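You operate a simulated robot arm through the tools that you are given. There is no shell and no other tool.

The job below is to be done with a simulated two-armed robot. You get a single attempt, and the scene is never put back.

JOB
Pick up the teal filter with one hand, pass it to the other hand and put it on the spot under the drain spout. Set down upright: teal filter.
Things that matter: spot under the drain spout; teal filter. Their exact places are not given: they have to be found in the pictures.

It is judged by the outcome, as a careful person would: the job done as asked, and still so three seconds after it is handed in. It fails if anything else is knocked over, pushed out of place, dropped, spilled or broken.

ROBOT AND FRAMES
Two 7-joint arms with two-finger grippers on one trunk, on a base that moves. Base frame: it is fixed to the floor where the robot stands at the start and does not move with it; the origin is under the middle of the robot, x ahead of it, y to its left, z up. Readings come in m, degrees, newtons and seconds.
The left shoulder is at the start at [0.06, 0.123, 0.945], the right one opposite. With the tool pointing down near the work surface each hand reaches from about 0.36 to 0.8 m from the robot's upright axis, wherever it stands, measured 20 degrees to its own side. Places, roughly: spot under the drain spout (20x20 cm) [2.32, 0.82, 0.36]; teal filter [2.25, 0.75, 0.75]. Payload 1.47 kg a hand.
Tool frame (each hand has its own): the origin (TCP) lies between the finger pads and is the grasp point; the fingertips stand 0.016 m ahead of it; z points along the fingers, y is the line along which they close. The gripper opens to 0.087 m; its body begins 0.055 m behind the TCP.
Orientation is that of the tool frame in the base frame, as a unit quaternion [x, y, z, w]. With the fingers straight down and closing along the base's y, the tool's x points along the base's -x, its y along +y and its z along -z.

CONTROLS
- The arms move only by the tool servo_tool. It takes "left_targets", "right_targets" or both (then of equal length, played together; a hand with none holds still); each is one flat list of numbers, 7 for each row, row after row: the shift along the tool's x, y, z in m, then the turn, a rotation vector about the tool's x, y, z in degrees, then the closure in counts, from 0 (fully open) to 255 (shut). In form: [tx, ty, tz, wx, wy, wz, hand, tx, ty, tz, wx, wy, wz, hand, ...]. A call has 1 to 20 rows; each row shifts and turns the commanded pose from where the row before left it, along the tool's axes as they then stand. Each row takes 0.2 s and may step no farther than 0.05 m and 8.6 degrees from the row before; otherwise, or with a gripper value out of range, the whole call is refused. A pose out of reach is approached as far as the arm can. The call stops where the force on the tool passes 40 N (or 10 N more than at its start, if that is more) or the arm is blocked; 0.2 s more then pass. The fingers move at their own pace (about 0.153 m/s each) and stop on an object; they squeeze with about 28 N. The grip force told is the motor's: it shows also when the fingers shut on nothing. Time passes only in rows, and 0.2 s behind the last, so rows that do not move let the fingers close. It gives the time, the measured TCP pose, the force on the tool (base axes), the opening and the grip force at its end, in the units of the frame above (readings bear some noise), with the torque about the TCP (base axes, N m) and any sound that the robot's microphone picked up.
- Cameras (640 x 400 px; columns grow to the right, rows downward): "scene" is now at [0.1005, 0.0022, 1.5165]; the picture's right is [0.08, -1.00, 0.00], its down [-0.67, -0.05, -0.74] and it looks along [0.74, 0.06, -0.68] (base axes); focal length 271 px, centre (320, 200). "left" rides on the left gripper at [0.073, -0.012, -0.09] in its tool frame; the picture's right is [0.16, 0.99, 0.00], its down [-0.72, 0.12, -0.68] and it looks along [-0.67, 0.11, 0.73] (tool axes); focal length 247 px, centre (320, 200). "right" rides on the right gripper at [0.073, 0.012, -0.09] in its tool frame; the picture's right is [-0.16, 0.99, 0.00], its down [-0.72, -0.12, -0.68] and it looks along [-0.67, -0.11, 0.73] (tool axes); focal length 247 px, centre (320, 200).
- camera(camera): a new picture of that camera. It takes no simulated time.
- move_column(by): moves the trunk up (or, below 0, down) by that many m; the arms and the scene camera ride with it, the base frame stays. It gives what a move gives, with no picture.
- steer(legs): drives the robot by 1 to 6 legs, each [ahead, left, turn to the left] in m, m and degrees, along the robot's own axes; the way and the turn of a leg run together, so that a leg with both is an arc; at most 1.5 m and 180 degrees a leg. The arms and the cameras ride along, it lands a little off, and it stops where it bumps. It gives what a move gives.
- pan_tilt(pan, tilt): turns the head with the scene camera to pan (to the left, within 120 degrees either way) and tilt (down, from -29 to 69), counted from straight ahead of the robot. It gives what a move gives.
- measure_at(camera, pixels): for up to 12 pixels [column, row] of the newest picture of that camera ("zoom" is the newest enlarged one), the place [x, y, z] in the base frame of the surface seen there, good to about 0.003 m, but the place of the scene camera against the robot may be out by one fixed shift of up to 0.018 m in any direction. It takes no simulated time.
- zoom(camera, box): a new picture of the part [left, top, right, bottom] of that camera's present view, enlarged. It takes no simulated time.
- hand_in(): hands the job in; it is judged then, once.

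Unless the task says otherwise, let go and move clear before handing in.

The tools are called after "Call:" as name(argument=value, ...) on one line, values as JSON. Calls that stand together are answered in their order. servo_tool: Moves the arms, as the interface text tells. Its arguments: {"type":"object","properties":{"left_targets":{"type":"array"},"right_targets":{"type":"array"}},"required":[]} The other tools are called the same way: move_column (by) moves the trunk up or down; steer (legs) drives the base; pan_tilt (pan, tilt) turns the head that bears the scene camera; camera (camera) takes a picture; measure_at (camera, pixels) gives the place of the surface under pixels of a picture; zoom (camera, box) takes an enlarged picture of a part of a camera's view; hand_in () hands the job in.

At the start:

```text
clock: 0.0
left_ee_pos: [0.4398, 0.1487, 1.1088]
left_tool_rot: [0.0, 1.0, 0.0, 0.0]
left_force: [-0.6, 0.3, 0.0]
left_moment: [-0.03, -0.03, 0.02]
left_finger_gap: 0.0868
left_finger_force: 0.1
right_ee_pos: [0.4211, -0.1971, 1.1008]
right_tool_rot: [0.001, 1.0, 0.0, 0.0]
right_force: [-0.9, 0.4, 0.1]
right_moment: [-0.02, 0.01, 0.0]
right_finger_gap: 0.0868
right_finger_force: 0.0
trunk travel left (down, up): [-0.1, 0.13]
robot x, y, heading: [0.0021, 0.002, -0.2]
head pan, tilt (commanded): [4.5, 42.5]
```

scene: 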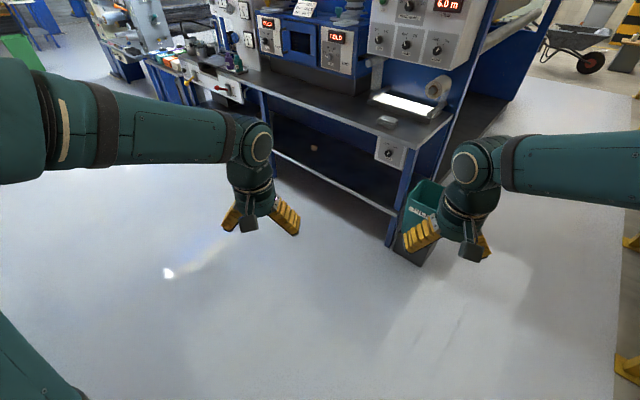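
right: 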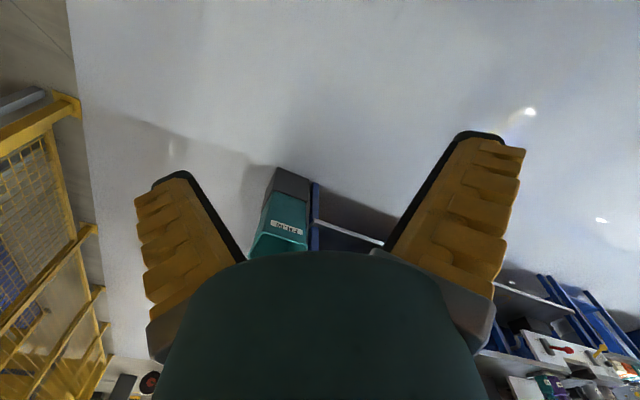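
left: 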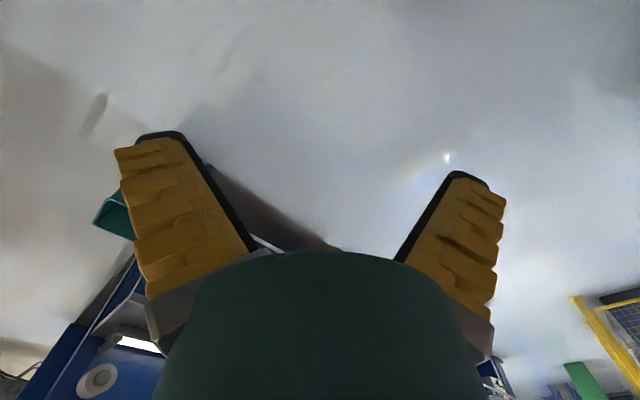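

The start picture shows a workbench with a desk top from about (150,60) to (450,115), with a lower shelf beneath. I will turn the head toward the rough place of the filter and look closer.

Call:
pan_tilt(pan=18, tilt=25)

Call:
camera(camera="scene")

```text
clock: 0.8
left_ee_pos: [0.4422, 0.1469, 1.1086]
left_tool_rot: [0.0, 1.0, 0.0, -0.001]
left_force: [-0.2, -0.3, -0.4]
left_moment: [-0.04, 0.02, 0.01]
left_finger_gap: 0.087
left_finger_force: 0.0
right_ee_pos: [0.4204, -0.198, 1.101]
right_tool_rot: [0.0, 1.0, 0.0, 0.0]
right_force: [-0.2, 0.0, -0.4]
right_moment: [-0.02, -0.03, 0.04]
right_finger_gap: 0.0871
right_finger_force: 0.1
trunk travel left (down, up): [-0.1, 0.13]
robot x, y, heading: [0.0036, -0.0007, -0.1]
head pan, tilt (commanded): [18.0, 25.0]
```

```text
taken
```

scene: 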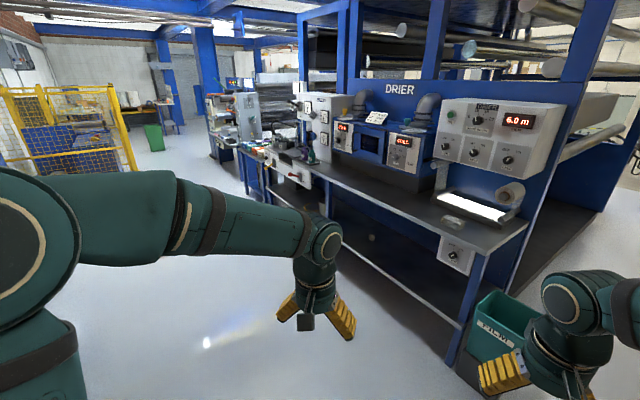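

Call:
zoom(camera="scene", box=[200, 80, 360, 180])

Call:
measure_at(camera="scene", pixels=[[300, 150], [310, 165], [280, 160], [530, 220], [470, 325], [370, 237], [250, 145], [340, 175], [390, 200], [460, 230]])

```text
4.00 times, centred on (280, 130) of scene
```

zoom: 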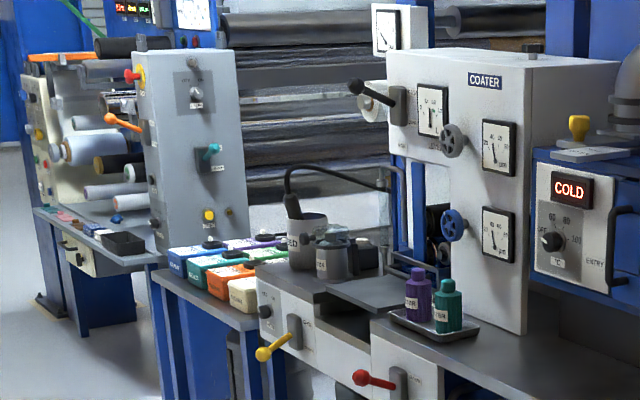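

```text
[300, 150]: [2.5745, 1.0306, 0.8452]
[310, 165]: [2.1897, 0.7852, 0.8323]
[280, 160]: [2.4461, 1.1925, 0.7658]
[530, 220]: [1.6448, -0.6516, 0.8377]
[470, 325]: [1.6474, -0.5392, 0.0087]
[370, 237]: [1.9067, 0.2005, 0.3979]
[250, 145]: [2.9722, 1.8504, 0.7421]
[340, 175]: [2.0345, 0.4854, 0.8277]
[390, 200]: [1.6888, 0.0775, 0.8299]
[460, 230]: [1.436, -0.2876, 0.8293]
```

The zoom shows a teal bottle at zoom (447,310) next to a purple one on a tray, marked with a label; there are also coloured boxes at (210,260). I'll zoom more to identify the teal filter and the drain spout.

Call:
zoom(camera="scene", box=[290, 135, 330, 160])

Call:
zoom(camera="scene", box=[240, 140, 304, 180])

Call:
measure_at(camera="scene", pixels=[[312, 157], [304, 154], [250, 144], [256, 148], [280, 143], [270, 150], [277, 163], [300, 168]])

```text
16.00 times, centred on (310, 148) of scene
```

zoom: 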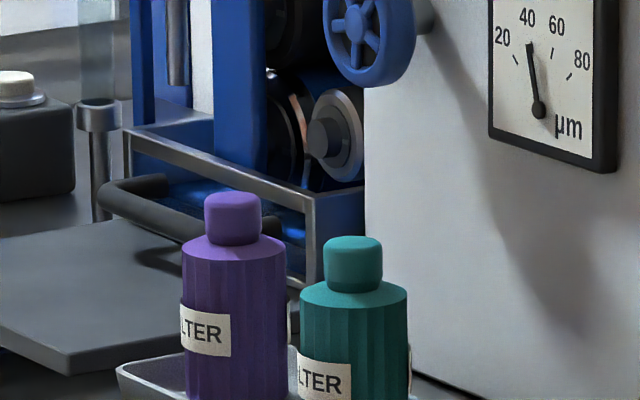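

```text
10.00 times, centred on (272, 160) of scene
```

zoom: 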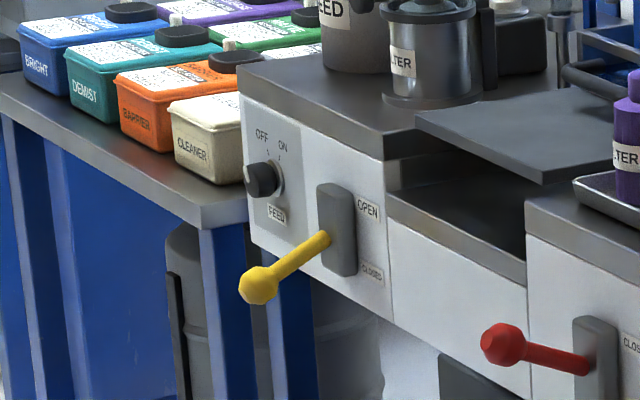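

```text
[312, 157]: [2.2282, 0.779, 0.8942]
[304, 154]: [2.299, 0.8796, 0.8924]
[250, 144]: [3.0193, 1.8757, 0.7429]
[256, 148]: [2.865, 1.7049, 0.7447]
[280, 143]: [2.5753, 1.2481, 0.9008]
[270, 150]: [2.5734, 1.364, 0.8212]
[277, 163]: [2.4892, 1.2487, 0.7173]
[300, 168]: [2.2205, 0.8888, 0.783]
```

The teal FILTER bottle stands on a tray at about [2.23, 0.78, 0.89] beside a purple one. Next I measure the front edge of the bench and look at the lower shelf for the drain spout.

Call:
zoom(camera="scene", box=[260, 150, 420, 250])

Call:
measure_at(camera="scene", pixels=[[325, 179], [345, 191], [400, 216], [420, 226], [330, 181], [296, 165], [302, 182], [286, 175], [300, 195], [380, 250], [400, 270], [360, 225]])

```text
4.00 times, centred on (340, 200) of scene
```

zoom: 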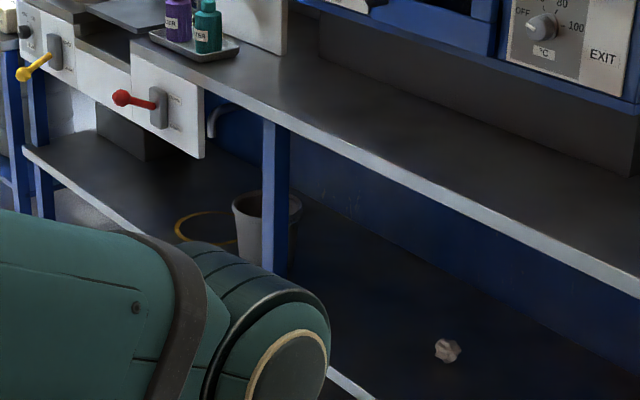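

```text
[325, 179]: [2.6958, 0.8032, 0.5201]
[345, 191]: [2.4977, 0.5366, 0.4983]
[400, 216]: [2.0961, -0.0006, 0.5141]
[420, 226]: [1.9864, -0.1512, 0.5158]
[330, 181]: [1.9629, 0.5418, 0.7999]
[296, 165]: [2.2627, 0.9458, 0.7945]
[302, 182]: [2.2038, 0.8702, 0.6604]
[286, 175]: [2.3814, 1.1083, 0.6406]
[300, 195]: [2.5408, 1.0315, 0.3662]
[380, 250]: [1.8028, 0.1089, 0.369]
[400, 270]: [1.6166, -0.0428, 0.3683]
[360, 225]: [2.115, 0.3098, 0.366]
```

The lower shelf (z≈0.366) shows a yellow ring at zoom (205,225), a pipe (drain spout) at (215,120), and a pot at (265,220) beside it. I'll measure the ring, spout, panel and pot.

Call:
measure_at(camera="zoom", pixels=[[177, 226], [200, 212], [205, 243], [205, 228], [225, 108], [211, 132], [235, 205], [240, 255], [298, 205], [204, 157], [130, 110], [275, 265]])

Call:
zoom(camera="scene", box=[290, 165, 354, 205])

```text
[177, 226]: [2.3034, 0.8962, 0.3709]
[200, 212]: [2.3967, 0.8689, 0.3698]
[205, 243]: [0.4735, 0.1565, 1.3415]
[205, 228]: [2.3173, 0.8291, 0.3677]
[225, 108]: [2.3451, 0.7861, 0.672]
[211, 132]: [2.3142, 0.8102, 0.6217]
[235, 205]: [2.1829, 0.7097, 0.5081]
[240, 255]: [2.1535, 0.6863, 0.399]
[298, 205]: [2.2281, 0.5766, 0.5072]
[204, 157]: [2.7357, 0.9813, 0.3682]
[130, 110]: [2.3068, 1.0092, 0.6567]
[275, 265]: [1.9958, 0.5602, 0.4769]
```

```text
10.00 times, centred on (322, 185) of scene
```

zoom: 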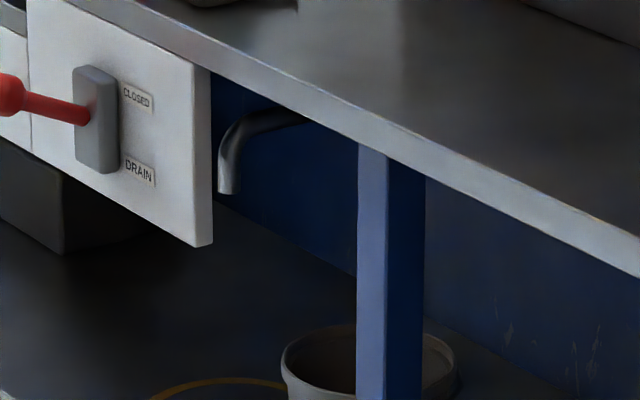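

The ring is at about [2.32, 0.82, 0.368], directly below the spout outlet [2.31, 0.81, 0.62]; the pot's rim stands to its right at z≈0.51. The bench faces heading ≈ -36.6°, so I drive to stand in front of it at a distance first.

Call:
steer(legs=[[0.75, 0.65, 0], [0.71, 0.64, 0], [0, 0, -36.5]])

Call:
pan_tilt(pan=0, tilt=40)

Call:
camera(camera="scene")

```text
clock: 14.4
left_ee_pos: [1.9045, 1.1391, 1.1085]
left_tool_rot: [0.318, 0.948, 0.0, 0.0]
left_force: [-0.3, 0.2, -1.2]
left_moment: [-0.02, 0.0, -0.05]
left_finger_gap: 0.087
left_finger_force: 0.1
right_ee_pos: [1.6781, 0.875, 1.101]
right_tool_rot: [0.319, 0.948, 0.0, 0.0]
right_force: [0.5, 0.4, -0.5]
right_moment: [0.01, 0.01, 0.02]
right_finger_gap: 0.087
right_finger_force: 0.0
trunk travel left (down, up): [-0.1, 0.13]
robot x, y, heading: [1.4617, 1.2894, -37.1]
head pan, tilt (commanded): [18.0, 25.0]
```

```text
clock: 15.2
left_ee_pos: [1.9028, 1.1398, 1.1079]
left_tool_rot: [0.319, 0.948, 0.0, 0.0]
left_force: [0.0, 0.8, 0.2]
left_moment: [0.01, 0.01, 0.02]
left_finger_gap: 0.0871
left_finger_force: 0.1
right_ee_pos: [1.6781, 0.874, 1.1001]
right_tool_rot: [0.317, 0.948, 0.0, 0.0]
right_force: [-0.6, 0.2, -0.5]
right_moment: [0.0, -0.01, 0.04]
right_finger_gap: 0.0868
right_finger_force: 0.1
trunk travel left (down, up): [-0.1, 0.13]
robot x, y, heading: [1.4594, 1.2875, -37.1]
head pan, tilt (commanded): [0.0, 40.0]
```

```text
taken
```

scene: 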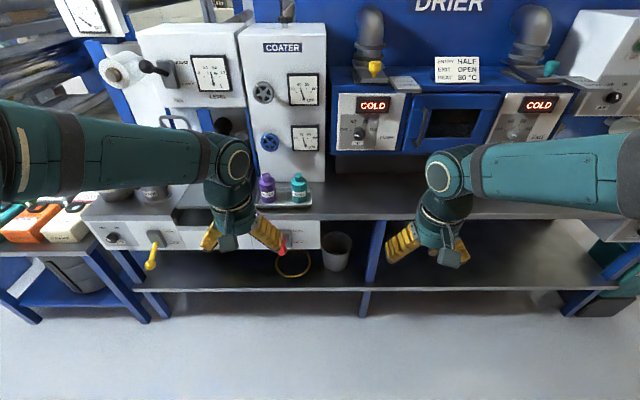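

The bench now lies squarely ahead: teal bottle at (300,188), ring at (293,263), pot at (337,250). I zoom and measure both.

Call:
zoom(camera="scene", box=[240, 165, 336, 225])

Call:
measure_at(camera="zoom", pixels=[[400, 75], [400, 110], [400, 180], [375, 150], [425, 150], [183, 75], [185, 170], [320, 255], [478, 250], [320, 290], [450, 215], [290, 225]])

Call:
zoom(camera="scene", box=[256, 215, 384, 295])

Call:
measure_at(camera="zoom", pixels=[[110, 240], [275, 225], [190, 300], [195, 235], [210, 170], [120, 130], [325, 115], [325, 60], [340, 240], [400, 265], [470, 110], [570, 200]])

```text
6.67 times, centred on (288, 195) of scene
```

zoom: 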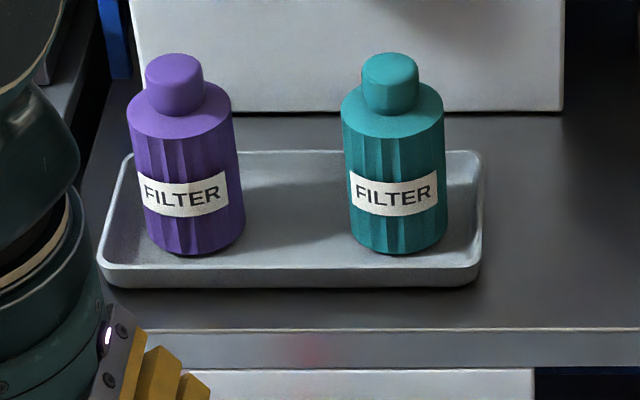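

```text
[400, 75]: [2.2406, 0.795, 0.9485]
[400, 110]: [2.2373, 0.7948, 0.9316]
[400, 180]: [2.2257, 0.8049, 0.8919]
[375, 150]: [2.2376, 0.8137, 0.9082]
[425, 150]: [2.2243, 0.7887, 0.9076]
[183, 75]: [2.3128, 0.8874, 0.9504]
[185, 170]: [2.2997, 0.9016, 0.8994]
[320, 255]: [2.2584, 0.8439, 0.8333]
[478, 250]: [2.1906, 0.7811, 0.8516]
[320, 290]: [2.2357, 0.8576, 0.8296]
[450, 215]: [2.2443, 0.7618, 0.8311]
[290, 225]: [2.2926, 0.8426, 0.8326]
```

```text
5.00 times, centred on (320, 255) of scene
```

zoom: 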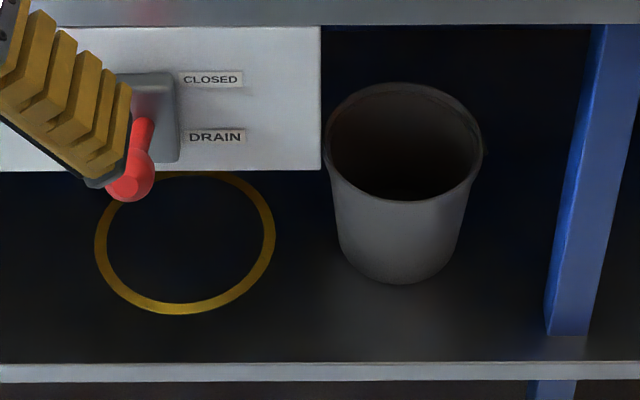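

```text
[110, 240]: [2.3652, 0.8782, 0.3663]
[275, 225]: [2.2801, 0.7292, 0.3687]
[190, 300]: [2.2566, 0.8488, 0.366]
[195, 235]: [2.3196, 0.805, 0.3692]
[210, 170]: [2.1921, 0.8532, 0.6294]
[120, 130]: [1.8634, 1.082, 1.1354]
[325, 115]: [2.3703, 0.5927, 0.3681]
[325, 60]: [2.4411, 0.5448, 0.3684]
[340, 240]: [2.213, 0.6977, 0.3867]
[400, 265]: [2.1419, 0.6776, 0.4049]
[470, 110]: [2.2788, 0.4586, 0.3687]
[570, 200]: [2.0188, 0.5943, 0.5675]
```

The teal bottle is about 0.12 m tall (z 0.833–0.955), body ≈0.06 m, cap ≈0.03 m; the ring centre is about [2.32, 0.805, 0.368]. I measure the bench edges, the red drain lever at (282,250) and the panel's lower edge for clearances.

Call:
measure_at(camera="scene", pixels=[[320, 216], [400, 218], [560, 218], [200, 289], [320, 289], [460, 289], [282, 251], [284, 241], [310, 248], [300, 222], [304, 214], [262, 212]])

Call:
zoom(camera="scene", box=[120, 180, 344, 320])

```text
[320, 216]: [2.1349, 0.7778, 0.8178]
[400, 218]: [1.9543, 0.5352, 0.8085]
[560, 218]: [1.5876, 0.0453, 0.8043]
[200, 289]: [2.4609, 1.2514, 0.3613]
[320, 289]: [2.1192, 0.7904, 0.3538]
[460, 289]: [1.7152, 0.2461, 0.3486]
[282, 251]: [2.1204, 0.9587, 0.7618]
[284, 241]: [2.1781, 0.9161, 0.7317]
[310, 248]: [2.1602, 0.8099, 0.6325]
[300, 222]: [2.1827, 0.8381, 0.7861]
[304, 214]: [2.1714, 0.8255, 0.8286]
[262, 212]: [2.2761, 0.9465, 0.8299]
```

```text
2.86 times, centred on (232, 250) of scene
```

zoom: 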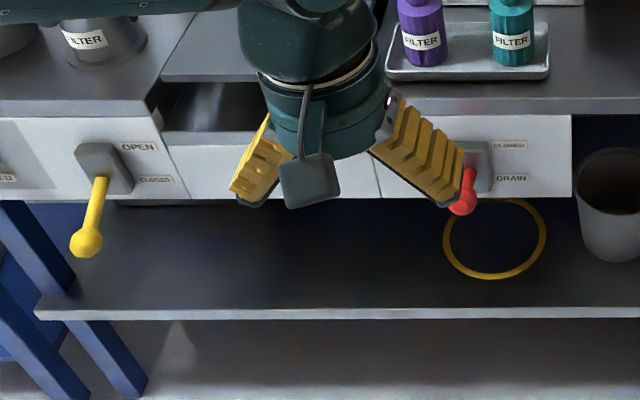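

The bench front edge is at about n=0 along heading -36.65°, the shelf edge sticks out 2 cm further, the red lever ball is at [2.12, 0.96, 0.76] and the panel's lower edge is at z≈0.63. I drive ahead 0.33 m to working distance.

Call:
steer(legs=[[0.33, 0, 0.4]])

Call:
camera(camera="right")

Call:
pan_tilt(pan=5, tilt=45)

Call:
camera(camera="scene")

```text
clock: 17.4
left_ee_pos: [2.1707, 0.9352, 1.1076]
left_tool_rot: [0.318, 0.948, 0.001, 0.0]
left_force: [0.0, -0.1, 0.2]
left_moment: [0.02, 0.0, 0.03]
left_finger_gap: 0.087
left_finger_force: 0.1
right_ee_pos: [1.9458, 0.6722, 1.1]
right_tool_rot: [0.318, 0.948, 0.0, 0.0]
right_force: [0.0, 0.1, 0.0]
right_moment: [0.0, 0.0, 0.0]
right_finger_gap: 0.0868
right_finger_force: 0.1
trunk travel left (down, up): [-0.1, 0.13]
robot x, y, heading: [1.7307, 1.0843, -37.1]
head pan, tilt (commanded): [0.0, 40.0]
```

```text
taken
```

right: 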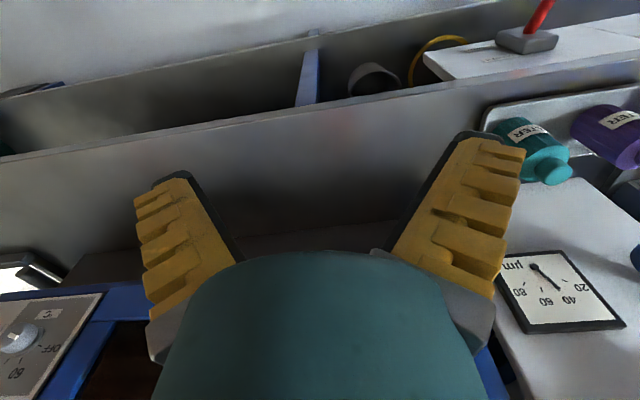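

```text
clock: 18.0
left_ee_pos: [2.1707, 0.9364, 1.1096]
left_tool_rot: [0.319, 0.948, 0.0, 0.0]
left_force: [-0.3, 1.0, -0.1]
left_moment: [0.02, 0.02, -0.06]
left_finger_gap: 0.0868
left_finger_force: 0.0
right_ee_pos: [1.9453, 0.6729, 1.1013]
right_tool_rot: [0.319, 0.948, 0.0, 0.0]
right_force: [0.3, 0.4, -0.2]
right_moment: [-0.04, 0.02, -0.01]
right_finger_gap: 0.087
right_finger_force: 0.0
trunk travel left (down, up): [-0.1, 0.13]
robot x, y, heading: [1.7295, 1.085, -37.4]
head pan, tilt (commanded): [5.0, 45.0]
```

```text
taken
```

scene: 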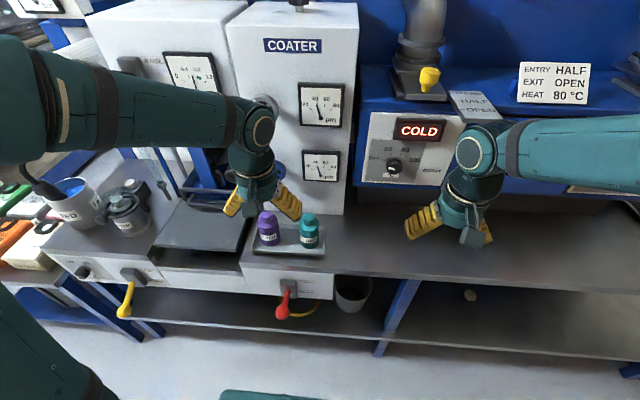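

The right hand camera sees the teal bottle at about (535,150), cap at (555,172). I measure it there (no camera shift) and in the scene view to find the fixed shift.

Call:
zoom(camera="right", box=[460, 80, 620, 180])

Call:
measure_at(camera="right", pixels=[[553, 172], [545, 165], [535, 140], [520, 130], [548, 147], [525, 155], [510, 190], [540, 210]])

Call:
zoom(camera="scene", box=[240, 195, 336, 255])

```text
4.00 times, centred on (540, 130) of right
```

zoom: 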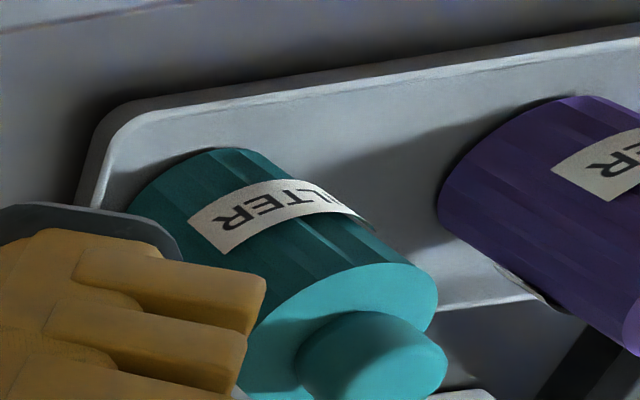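

```text
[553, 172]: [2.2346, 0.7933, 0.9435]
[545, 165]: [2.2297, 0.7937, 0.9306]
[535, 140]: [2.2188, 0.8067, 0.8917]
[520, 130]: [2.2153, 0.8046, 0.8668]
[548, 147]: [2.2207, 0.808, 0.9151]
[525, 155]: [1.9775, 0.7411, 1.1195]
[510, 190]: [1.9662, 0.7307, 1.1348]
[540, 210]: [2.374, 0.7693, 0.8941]
```

```text
6.67 times, centred on (288, 225) of scene
```

zoom: 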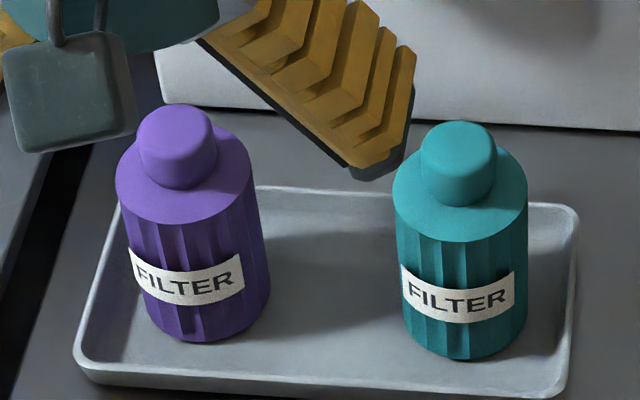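

The two cameras agree to about a centimetre: bottle axis near [2.247, 0.789]. I move the left hand back and left out of the way, then bring the right hand over the bottle in two stages, first at height.

Call:
servo_tool(left_targets=[0.03, 0.035, 0, 0, 0, 0, 0, 0.03, 0.035, 0, 0, 0, 0, 0, 0.03, 0.035, 0, 0, 0, 0, 0, 0.03, 0.035, 0, 0, 0, 0, 0, 0, 0.03, 0, 0, 0, 0, 0], right_targets=[0, 0, 0, 0, 0, 0, 0, 0, 0, 0, 0, 0, 0, 0, -0.02, 0.04, 0, 0, 0, 0, 0, -0.02, 0.04, 0, 0, 0, 0, 0, -0.02, 0.04, 0, 0, 0, 0, 0])

Call:
camera(camera="scene")

```text
clock: 19.2
left_ee_pos: [2.1785, 1.1445, 1.1091]
left_tool_rot: [0.319, 0.948, 0.0, 0.0]
left_force: [0.8, -0.4, 0.2]
left_moment: [0.0, -0.01, -0.01]
left_finger_gap: 0.0871
left_finger_force: 0.2
right_ee_pos: [2.0651, 0.7333, 1.1001]
right_tool_rot: [0.319, 0.948, -0.001, -0.001]
right_force: [0.8, -0.3, 0.0]
right_moment: [-0.02, 0.06, -0.02]
right_finger_gap: 0.0871
right_finger_force: 0.0
trunk travel left (down, up): [-0.1, 0.13]
robot x, y, heading: [1.7309, 1.0821, -37.3]
head pan, tilt (commanded): [5.0, 45.0]
```

```text
taken
```

scene: 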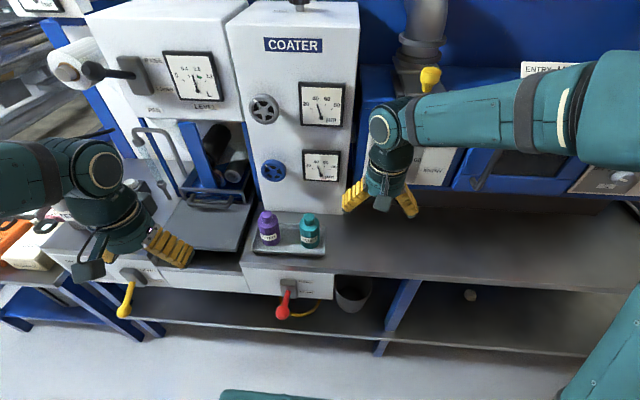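

Both hands are clear of the bottles. I move the right hand over the bottle at about z=1.10 and check with its camera.

Call:
servo_tool(right_targets=[-0.028, 0.039, 0, 0, 0, 0, 0, -0.028, 0.039, 0, 0, 0, 0, 0, -0.028, 0.039, 0, 0, 0, 0, 0, -0.027, 0.037, 0, 0, 0, 0, 0])

Call:
camera(camera="right")

Call:
camera(camera="scene")

```text
clock: 20.2
left_ee_pos: [2.177, 1.1436, 1.1088]
left_tool_rot: [0.318, 0.948, 0.0, 0.0]
left_force: [0.1, 0.3, 0.2]
left_moment: [-0.02, 0.03, 0.02]
left_finger_gap: 0.0868
left_finger_force: 0.0
right_ee_pos: [2.2473, 0.7881, 1.0979]
right_tool_rot: [0.319, 0.948, -0.001, 0.0]
right_force: [0.7, -0.4, 0.0]
right_moment: [0.0, -0.02, 0.0]
right_finger_gap: 0.087
right_finger_force: 0.0
trunk travel left (down, up): [-0.1, 0.13]
robot x, y, heading: [1.7293, 1.0813, -37.1]
head pan, tilt (commanded): [5.0, 45.0]
```

```text
taken
```

right: 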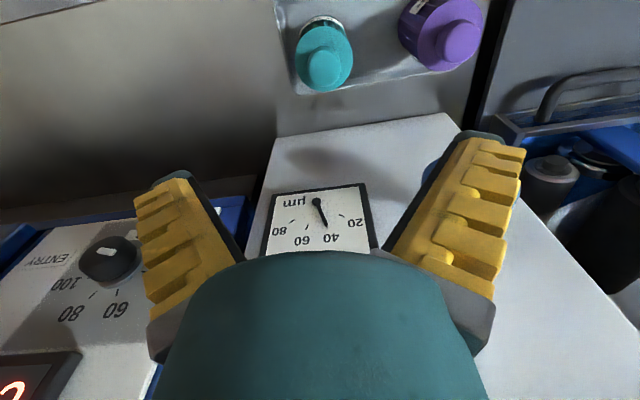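

```text
taken
```

scene: 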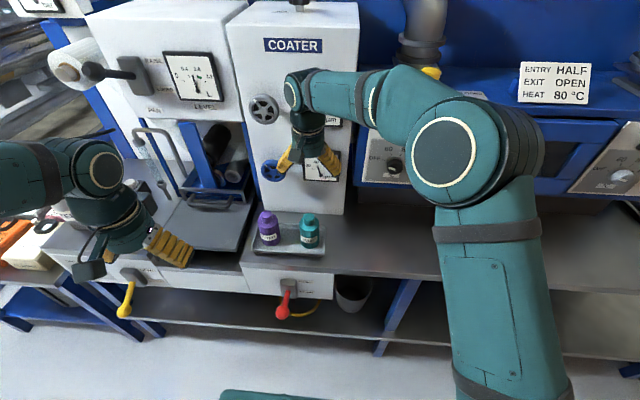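

The right camera shows the teal cap at (325,68) nearly on the tool axis. I measure the cap and body with the right camera.

Call:
zoom(camera="right", box=[270, 0, 398, 80])

Call:
measure_at(camera="right", pixels=[[325, 68], [310, 68], [342, 68], [326, 52], [326, 85], [300, 55], [350, 55], [325, 28], [325, 18], [445, 45], [300, 130], [290, 95]])

```text
5.00 times, centred on (334, 40) of right
```

zoom: 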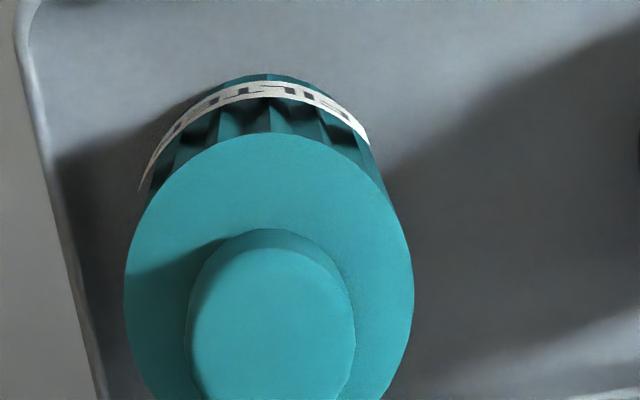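

```text
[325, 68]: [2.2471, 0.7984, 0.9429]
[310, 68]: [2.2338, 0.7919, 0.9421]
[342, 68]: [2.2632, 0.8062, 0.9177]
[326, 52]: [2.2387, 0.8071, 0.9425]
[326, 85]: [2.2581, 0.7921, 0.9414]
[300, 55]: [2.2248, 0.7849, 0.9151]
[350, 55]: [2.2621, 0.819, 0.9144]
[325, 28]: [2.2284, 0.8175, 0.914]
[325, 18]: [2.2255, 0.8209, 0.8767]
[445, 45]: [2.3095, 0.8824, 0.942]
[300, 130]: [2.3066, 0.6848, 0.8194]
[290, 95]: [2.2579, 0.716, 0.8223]
```

The cap centre is at [2.2465, 0.798, 0.9425] by the right camera, with the shoulder at z 0.9145 and the table at 0.821 (the scene camera reads about 8 mm high). Before grasping I study the hand's own dimensions with a zoom on the left hand, to plan the hand-over clearances.

Call:
zoom(camera="scene", box=[40, 130, 216, 290])

Call:
zoom(camera="scene", box=[240, 60, 400, 260])

```text
2.50 times, centred on (128, 210) of scene
```

zoom: 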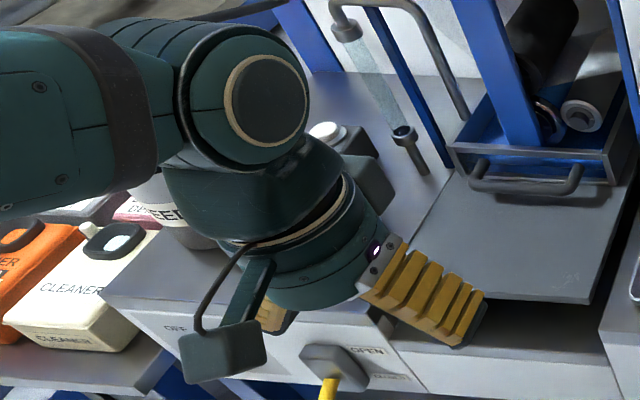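

```text
2.00 times, centred on (320, 160) of scene
```

zoom: 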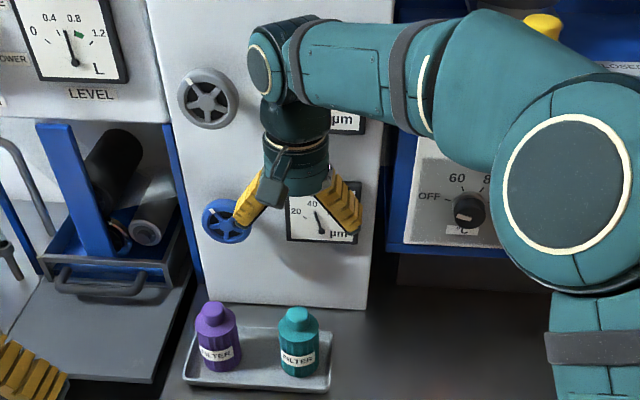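

I measure points on the right hand in this zoom to get the palm half-width and thickness, camera box position and finger extents.

Call:
measure_at(camera="zoom", pixels=[[267, 160], [327, 160], [300, 160], [300, 188], [272, 190], [262, 200], [285, 155], [240, 215], [355, 225], [262, 70], [300, 120], [357, 210]])

```text
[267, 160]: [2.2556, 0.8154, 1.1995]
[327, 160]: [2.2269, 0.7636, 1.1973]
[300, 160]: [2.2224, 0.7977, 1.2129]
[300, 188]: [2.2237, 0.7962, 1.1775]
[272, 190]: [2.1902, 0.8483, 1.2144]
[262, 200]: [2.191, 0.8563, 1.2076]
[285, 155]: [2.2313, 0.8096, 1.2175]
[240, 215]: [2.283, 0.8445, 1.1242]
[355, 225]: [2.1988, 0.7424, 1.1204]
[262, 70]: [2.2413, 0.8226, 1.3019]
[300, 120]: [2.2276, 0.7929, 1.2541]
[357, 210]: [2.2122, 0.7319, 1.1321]
```

The palm is slim (≈0.035 m radius) and the open fingers reach ±0.066 m, so the clearances are fine. I check where the two handwheels protrude before lowering.

Call:
measure_at(camera="zoom", pixels=[[208, 98], [232, 98], [207, 70], [215, 205], [228, 240], [320, 212], [345, 122], [350, 260], [340, 290]])

Call:
servo_tool(right_targets=[0.007, 0.007, 0.03, 0, 0, 0, 0, 0, 0, 0.04, 0, 0, 0, 0, 0, 0, 0.03, 0, 0, 0, 0, 0, 0, 0, 0, 0, 0, 0])

Call:
camera(camera="right")

Call:
camera(camera="scene")

```text
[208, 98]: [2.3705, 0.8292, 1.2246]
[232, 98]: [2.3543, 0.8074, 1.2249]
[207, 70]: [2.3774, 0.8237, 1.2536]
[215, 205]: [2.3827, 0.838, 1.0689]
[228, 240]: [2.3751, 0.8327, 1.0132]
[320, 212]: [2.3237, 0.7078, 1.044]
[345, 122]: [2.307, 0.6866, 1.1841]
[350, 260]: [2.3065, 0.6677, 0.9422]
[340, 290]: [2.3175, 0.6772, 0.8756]
```

```text
clock: 21.2
left_ee_pos: [2.1768, 1.1423, 1.1103]
left_tool_rot: [0.318, 0.948, 0.0, 0.0]
left_force: [-0.1, 0.2, -0.5]
left_moment: [0.0, 0.0, 0.0]
left_finger_gap: 0.0868
left_finger_force: 0.0
right_ee_pos: [2.2455, 0.7988, 1.0002]
right_tool_rot: [0.319, 0.948, 0.0, 0.0]
right_force: [-0.8, -0.1, 0.7]
right_moment: [0.0, 0.04, -0.02]
right_finger_gap: 0.0871
right_finger_force: 0.2
trunk travel left (down, up): [-0.1, 0.13]
robot x, y, heading: [1.7271, 1.0841, -37.2]
head pan, tilt (commanded): [5.0, 45.0]
```

```text
taken
```

right: 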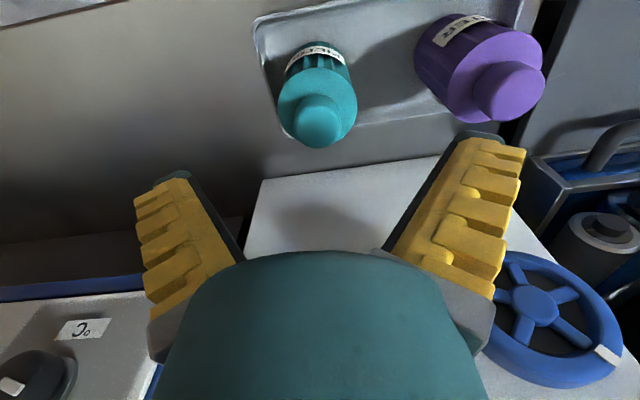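

```text
taken
```

scene: 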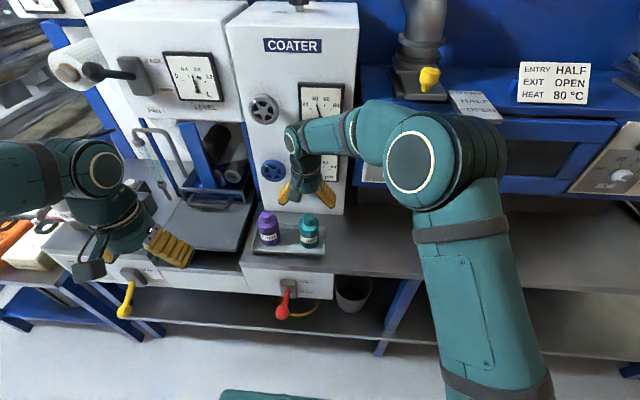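

The hand is at z=1.000 above the cap, which appears at (319,120). I measure the cap again for centring.

Call:
zoom(camera="right", box=[256, 30, 416, 130])

Call:
measure_at(camera="right", pixels=[[318, 120], [296, 120], [340, 120], [318, 100], [318, 140], [318, 78], [280, 95], [356, 95], [500, 92]])

```text
4.00 times, centred on (336, 80) of right
```

zoom: 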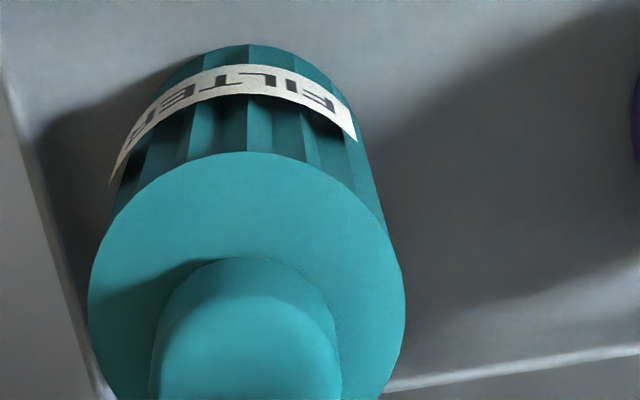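

```text
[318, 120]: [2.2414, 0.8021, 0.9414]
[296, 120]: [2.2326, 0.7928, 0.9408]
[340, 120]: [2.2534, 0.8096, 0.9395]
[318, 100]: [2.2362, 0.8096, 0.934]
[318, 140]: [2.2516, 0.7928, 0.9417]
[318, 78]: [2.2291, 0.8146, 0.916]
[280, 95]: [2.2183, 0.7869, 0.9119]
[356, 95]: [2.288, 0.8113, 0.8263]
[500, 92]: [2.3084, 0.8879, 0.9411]
```

The cap is centred within 3 mm of the tool axis. I lower 0.066 m to put the fingertips just above the bottle's shoulder, and close on the cap.

Call:
servo_tool(right_targets=[0.002, 0, 0.025, 0, 0, 0, 0, 0, 0, 0.025, 0, 0, 0, 0, 0, 0, 0.015, 0, 0, 0, 0, 0, 0, 0, 0, 0, 0, 0])

Call:
camera(camera="right")

Call:
zoom(camera="scene", box=[240, 150, 368, 260])

```text
clock: 22.2
left_ee_pos: [2.1776, 1.1424, 1.1092]
left_tool_rot: [0.318, 0.948, 0.0, 0.0]
left_force: [0.9, 0.2, 0.2]
left_moment: [-0.01, 0.01, 0.02]
left_finger_gap: 0.0868
left_finger_force: 0.2
right_ee_pos: [2.244, 0.7989, 0.935]
right_tool_rot: [0.318, 0.948, 0.0, -0.001]
right_force: [0.2, -0.2, 0.1]
right_moment: [0.01, 0.03, 0.0]
right_finger_gap: 0.0869
right_finger_force: 0.0
trunk travel left (down, up): [-0.1, 0.13]
robot x, y, heading: [1.7329, 1.084, -37.1]
head pan, tilt (commanded): [5.0, 45.0]
```

```text
taken
```

right: 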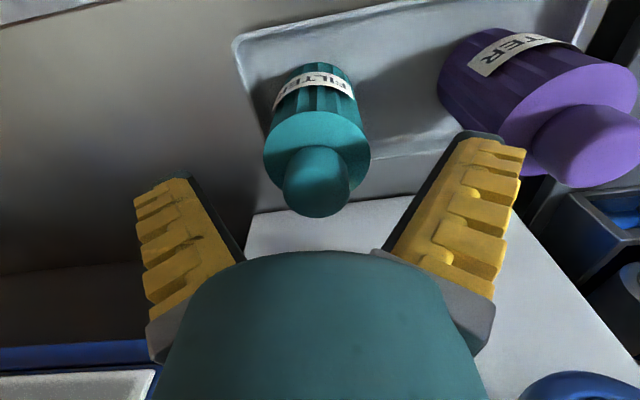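

```text
3.64 times, centred on (304, 205) of scene
```

zoom: 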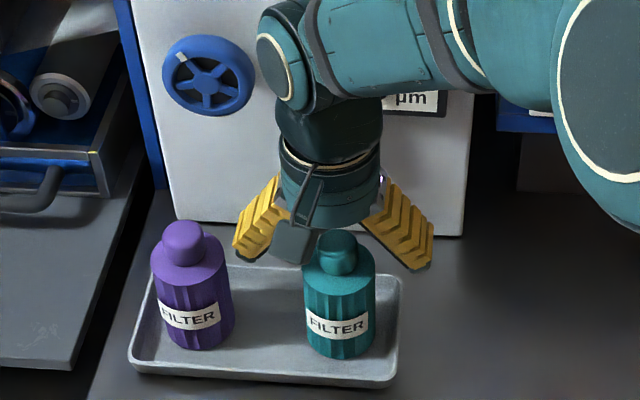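

The cap is between the open fingers, TCP z=0.935. I close the right hand and hold for a few rows.

Call:
servo_tool(right_targets=[0, 0, 0, 0, 0, 0, 255, 0, 0, 0, 0, 0, 0, 255, 0, 0, 0, 0, 0, 0, 255, 0, 0, 0, 0, 0, 0, 255])

Call:
camera(camera="right")

```text
clock: 23.2
left_ee_pos: [2.1762, 1.1432, 1.1106]
left_tool_rot: [0.318, 0.948, 0.0, 0.0]
left_force: [0.4, -0.5, 0.2]
left_moment: [0.05, 0.03, 0.01]
left_finger_gap: 0.0871
left_finger_force: 0.1
right_ee_pos: [2.2449, 0.7986, 0.9351]
right_tool_rot: [0.319, 0.948, -0.001, 0.0]
right_force: [0.2, -0.8, 4.5]
right_moment: [-0.14, -0.23, -0.03]
right_finger_gap: 0.0217
right_finger_force: 27.5
trunk travel left (down, up): [-0.1, 0.13]
robot x, y, heading: [1.7313, 1.0869, -37.1]
head pan, tilt (commanded): [5.0, 45.0]
```

```text
taken
```

right: 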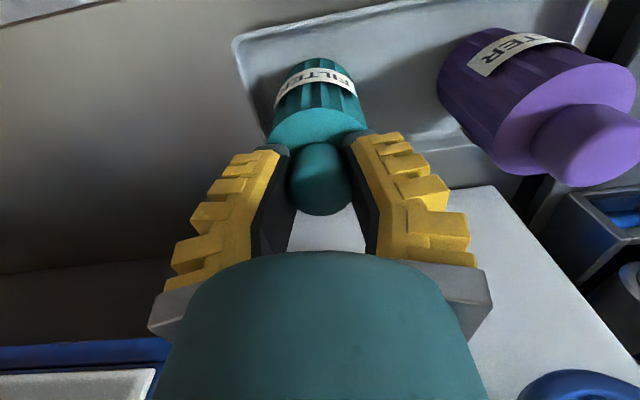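

The fingers stopped on the cap (gap 0.022 m, grip 27.5 N). I lift slowly by 0.04 m and check whether the bottle comes along upright.

Call:
servo_tool(right_targets=[0, 0, -0.01, 0, 0, 0, 255, 0, 0, -0.015, 0, 0, 0, 255, 0, 0, -0.015, 0, 0, 0, 255, 0, 0, 0, 0, 0, 0, 255])

Call:
camera(camera="right")

Call:
zoom(camera="scene", box=[240, 150, 368, 260])

```text
clock: 24.2
left_ee_pos: [2.1774, 1.1423, 1.1099]
left_tool_rot: [0.318, 0.948, 0.0, 0.0]
left_force: [-0.6, 0.0, -0.9]
left_moment: [-0.03, -0.04, 0.02]
left_finger_gap: 0.0871
left_finger_force: 0.1
right_ee_pos: [2.2452, 0.7995, 0.9751]
right_tool_rot: [0.318, 0.948, 0.0, -0.001]
right_force: [0.3, -0.2, 1.3]
right_moment: [-0.01, -0.01, -0.01]
right_finger_gap: 0.0
right_finger_force: 28.3
trunk travel left (down, up): [-0.1, 0.13]
robot x, y, heading: [1.7286, 1.0839, -37.1]
head pan, tilt (commanded): [5.0, 45.0]
```

```text
taken
```

right: 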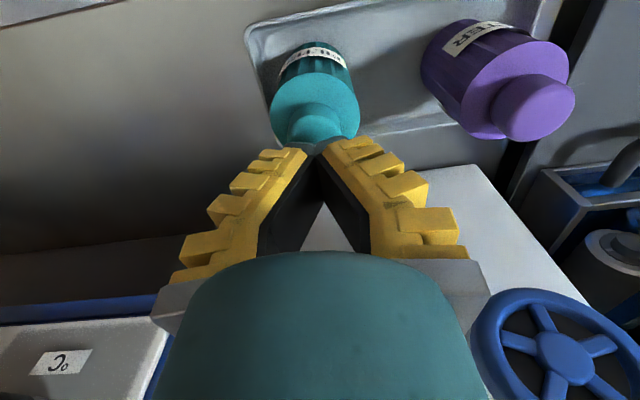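

```text
3.64 times, centred on (304, 205) of scene
```

zoom: 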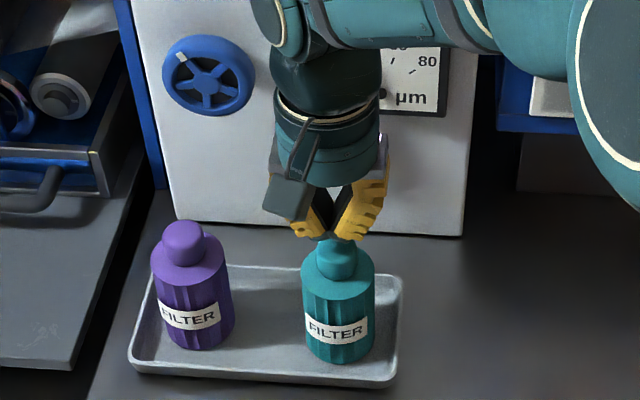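

The fingers slipped off the cap: gap reads 0.0 now and the bottle still stands in place at zoom (338,300). The fingers pivot rather than stay parallel, so I measure the closed pad surfaces in the right camera to understand the finger geometry before choosing a better grip.

Call:
zoom(camera="right", box=[150, 110, 502, 310])

Call:
measure_at(camera="right", pixels=[[265, 245], [275, 215], [290, 185], [305, 160], [365, 245], [355, 215], [340, 185], [325, 160], [318, 85], [318, 120], [310, 145], [335, 150]])

```text
1.82 times, centred on (326, 210) of right
```

zoom: 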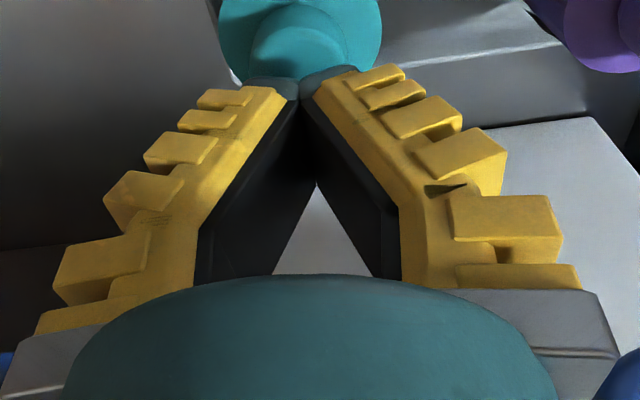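

```text
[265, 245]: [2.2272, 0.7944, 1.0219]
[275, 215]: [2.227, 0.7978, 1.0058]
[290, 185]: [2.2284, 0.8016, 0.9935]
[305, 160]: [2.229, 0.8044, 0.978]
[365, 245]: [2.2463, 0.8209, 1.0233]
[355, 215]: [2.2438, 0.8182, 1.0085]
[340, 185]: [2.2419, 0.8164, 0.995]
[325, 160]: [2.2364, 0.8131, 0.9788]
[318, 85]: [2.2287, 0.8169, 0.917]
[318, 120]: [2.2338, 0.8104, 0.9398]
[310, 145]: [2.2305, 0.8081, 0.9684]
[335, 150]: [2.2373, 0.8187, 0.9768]
```

At closure 0 the pads converge about 14° per side with tips meeting, so the cap was held only by the tips. I rise 3 cm, open the hand again, and measure the open finger geometry too.

Call:
servo_tool(right_targets=[0, 0, -0.03, 0, 0, 0, 255, 0, 0, 0, 0, 0, 0, 110, 0, 0, 0, 0, 0, 0, 110, 0, 0, 0, 0, 0, 0, 110])

Call:
camera(camera="right")

```text
clock: 25.2
left_ee_pos: [2.1769, 1.1419, 1.1108]
left_tool_rot: [0.318, 0.948, 0.0, 0.0]
left_force: [-0.2, 0.0, 0.0]
left_moment: [0.02, -0.01, 0.0]
left_finger_gap: 0.087
left_finger_force: 0.1
right_ee_pos: [2.2449, 0.8005, 1.0058]
right_tool_rot: [0.319, 0.948, 0.0, 0.0]
right_force: [0.1, 0.4, -0.1]
right_moment: [0.01, 0.02, 0.03]
right_finger_gap: 0.0548
right_finger_force: 3.7
trunk travel left (down, up): [-0.1, 0.13]
robot x, y, heading: [1.7275, 1.0818, -37.4]
head pan, tilt (commanded): [5.0, 45.0]
```

```text
taken
```

right: 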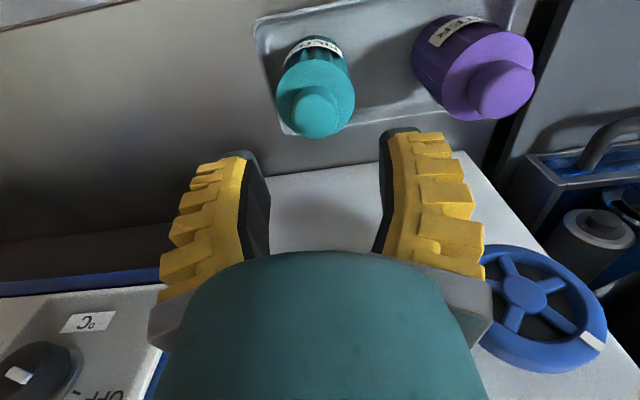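

With count 110 the gap reads 0.055 and the pads look nearly parallel. I measure pad points here.

Call:
measure_at(camera="right", pixels=[[255, 165], [255, 185], [252, 215], [250, 240], [262, 240], [388, 150], [387, 175], [385, 205], [383, 235], [240, 160], [410, 140], [420, 200]])

Call:
zoom(camera="right", box=[150, 110, 502, 310])

```text
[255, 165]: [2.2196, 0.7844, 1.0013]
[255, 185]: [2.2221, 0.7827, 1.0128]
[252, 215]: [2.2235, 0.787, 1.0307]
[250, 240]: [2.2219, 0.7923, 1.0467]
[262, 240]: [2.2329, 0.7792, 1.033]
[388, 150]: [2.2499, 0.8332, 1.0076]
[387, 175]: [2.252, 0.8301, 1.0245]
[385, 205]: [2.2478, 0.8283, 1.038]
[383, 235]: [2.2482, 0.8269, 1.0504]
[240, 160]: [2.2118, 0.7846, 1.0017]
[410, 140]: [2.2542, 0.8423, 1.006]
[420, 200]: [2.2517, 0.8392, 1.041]
```

```text
1.82 times, centred on (326, 210) of right
```

zoom: 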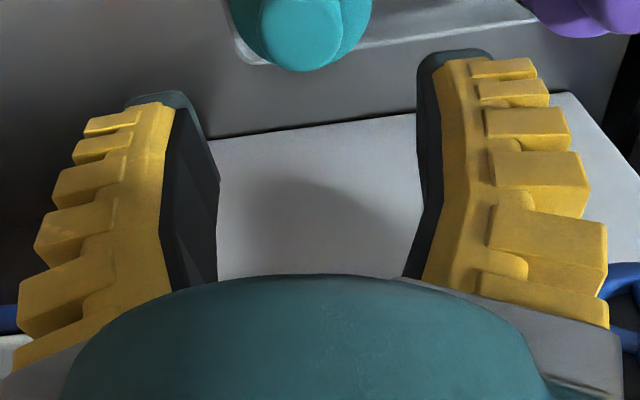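

I re-measure the bottle after the slip to see whether it moved.

Call:
zoom(camera="right", box=[256, 20, 384, 140])

Call:
measure_at(camera="right", pixels=[[315, 110], [296, 110], [334, 110], [315, 95], [315, 130], [315, 70], [285, 85], [347, 85], [270, 50], [300, 130], [350, 120], [420, 60]])

Call:
zoom(camera="scene", box=[272, 200, 336, 260])

```text
3.33 times, centred on (320, 80) of right
```

zoom: 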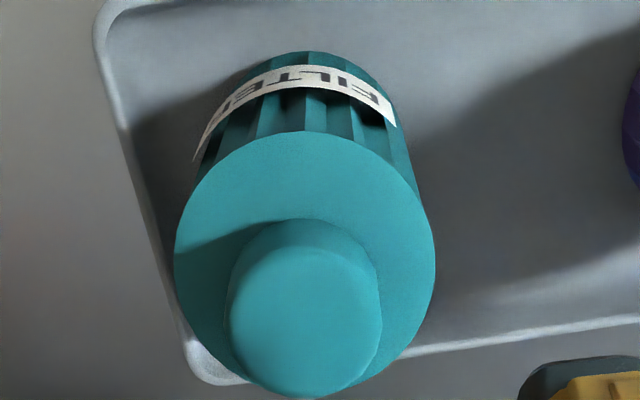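

```text
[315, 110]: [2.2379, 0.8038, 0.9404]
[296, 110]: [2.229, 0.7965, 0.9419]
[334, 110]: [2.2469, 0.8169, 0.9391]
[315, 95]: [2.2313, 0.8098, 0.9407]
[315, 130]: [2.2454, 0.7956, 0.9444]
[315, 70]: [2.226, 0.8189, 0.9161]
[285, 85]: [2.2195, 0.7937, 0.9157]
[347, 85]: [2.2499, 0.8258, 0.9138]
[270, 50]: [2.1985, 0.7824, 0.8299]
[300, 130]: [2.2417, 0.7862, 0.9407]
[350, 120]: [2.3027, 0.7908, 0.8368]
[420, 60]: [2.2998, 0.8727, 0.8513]
```

```text
6.67 times, centred on (304, 230) of scene
```

zoom: 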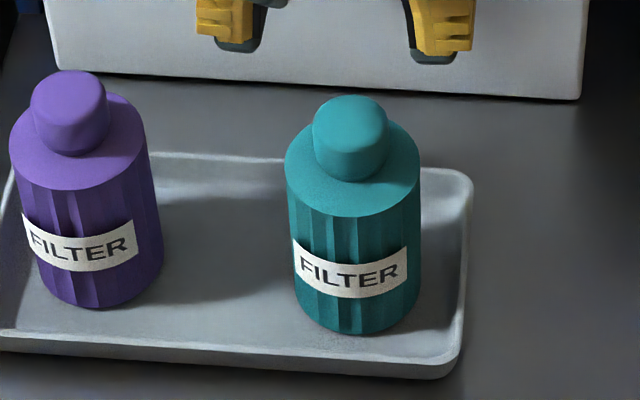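

The bottle slid about 5 mm toward the robot but stands fine; cap centre is now about [2.239, 0.803]. I'll switch to side grips on the body (right low for picking, left high for placing), so I measure the tray floor and lip heights.

Call:
measure_at(camera="right", pixels=[[256, 30], [261, 55], [272, 95], [284, 128], [300, 8], [330, 4], [290, 15], [375, 60], [390, 40], [266, 45], [250, 60], [380, 122]])

Call:
measure_at(camera="zoom", pixels=[[250, 362], [350, 370], [250, 350], [350, 358], [230, 300], [440, 330], [460, 250], [350, 330], [350, 320], [350, 395]])

```text
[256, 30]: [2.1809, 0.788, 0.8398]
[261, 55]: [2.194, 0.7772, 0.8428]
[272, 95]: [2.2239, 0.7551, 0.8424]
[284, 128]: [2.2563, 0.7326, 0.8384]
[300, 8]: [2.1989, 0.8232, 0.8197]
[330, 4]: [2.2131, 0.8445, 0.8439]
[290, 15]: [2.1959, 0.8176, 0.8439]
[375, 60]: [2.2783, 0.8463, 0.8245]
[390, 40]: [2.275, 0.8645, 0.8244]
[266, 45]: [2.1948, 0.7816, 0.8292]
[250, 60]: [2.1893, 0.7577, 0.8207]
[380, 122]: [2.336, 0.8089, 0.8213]
```

```text
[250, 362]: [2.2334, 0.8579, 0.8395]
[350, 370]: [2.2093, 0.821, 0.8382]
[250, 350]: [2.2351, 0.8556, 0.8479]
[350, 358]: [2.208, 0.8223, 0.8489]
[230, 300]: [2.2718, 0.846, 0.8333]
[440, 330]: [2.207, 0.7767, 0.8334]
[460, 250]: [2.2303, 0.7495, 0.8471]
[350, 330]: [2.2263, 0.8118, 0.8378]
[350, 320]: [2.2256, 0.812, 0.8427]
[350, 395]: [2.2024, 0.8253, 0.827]
```

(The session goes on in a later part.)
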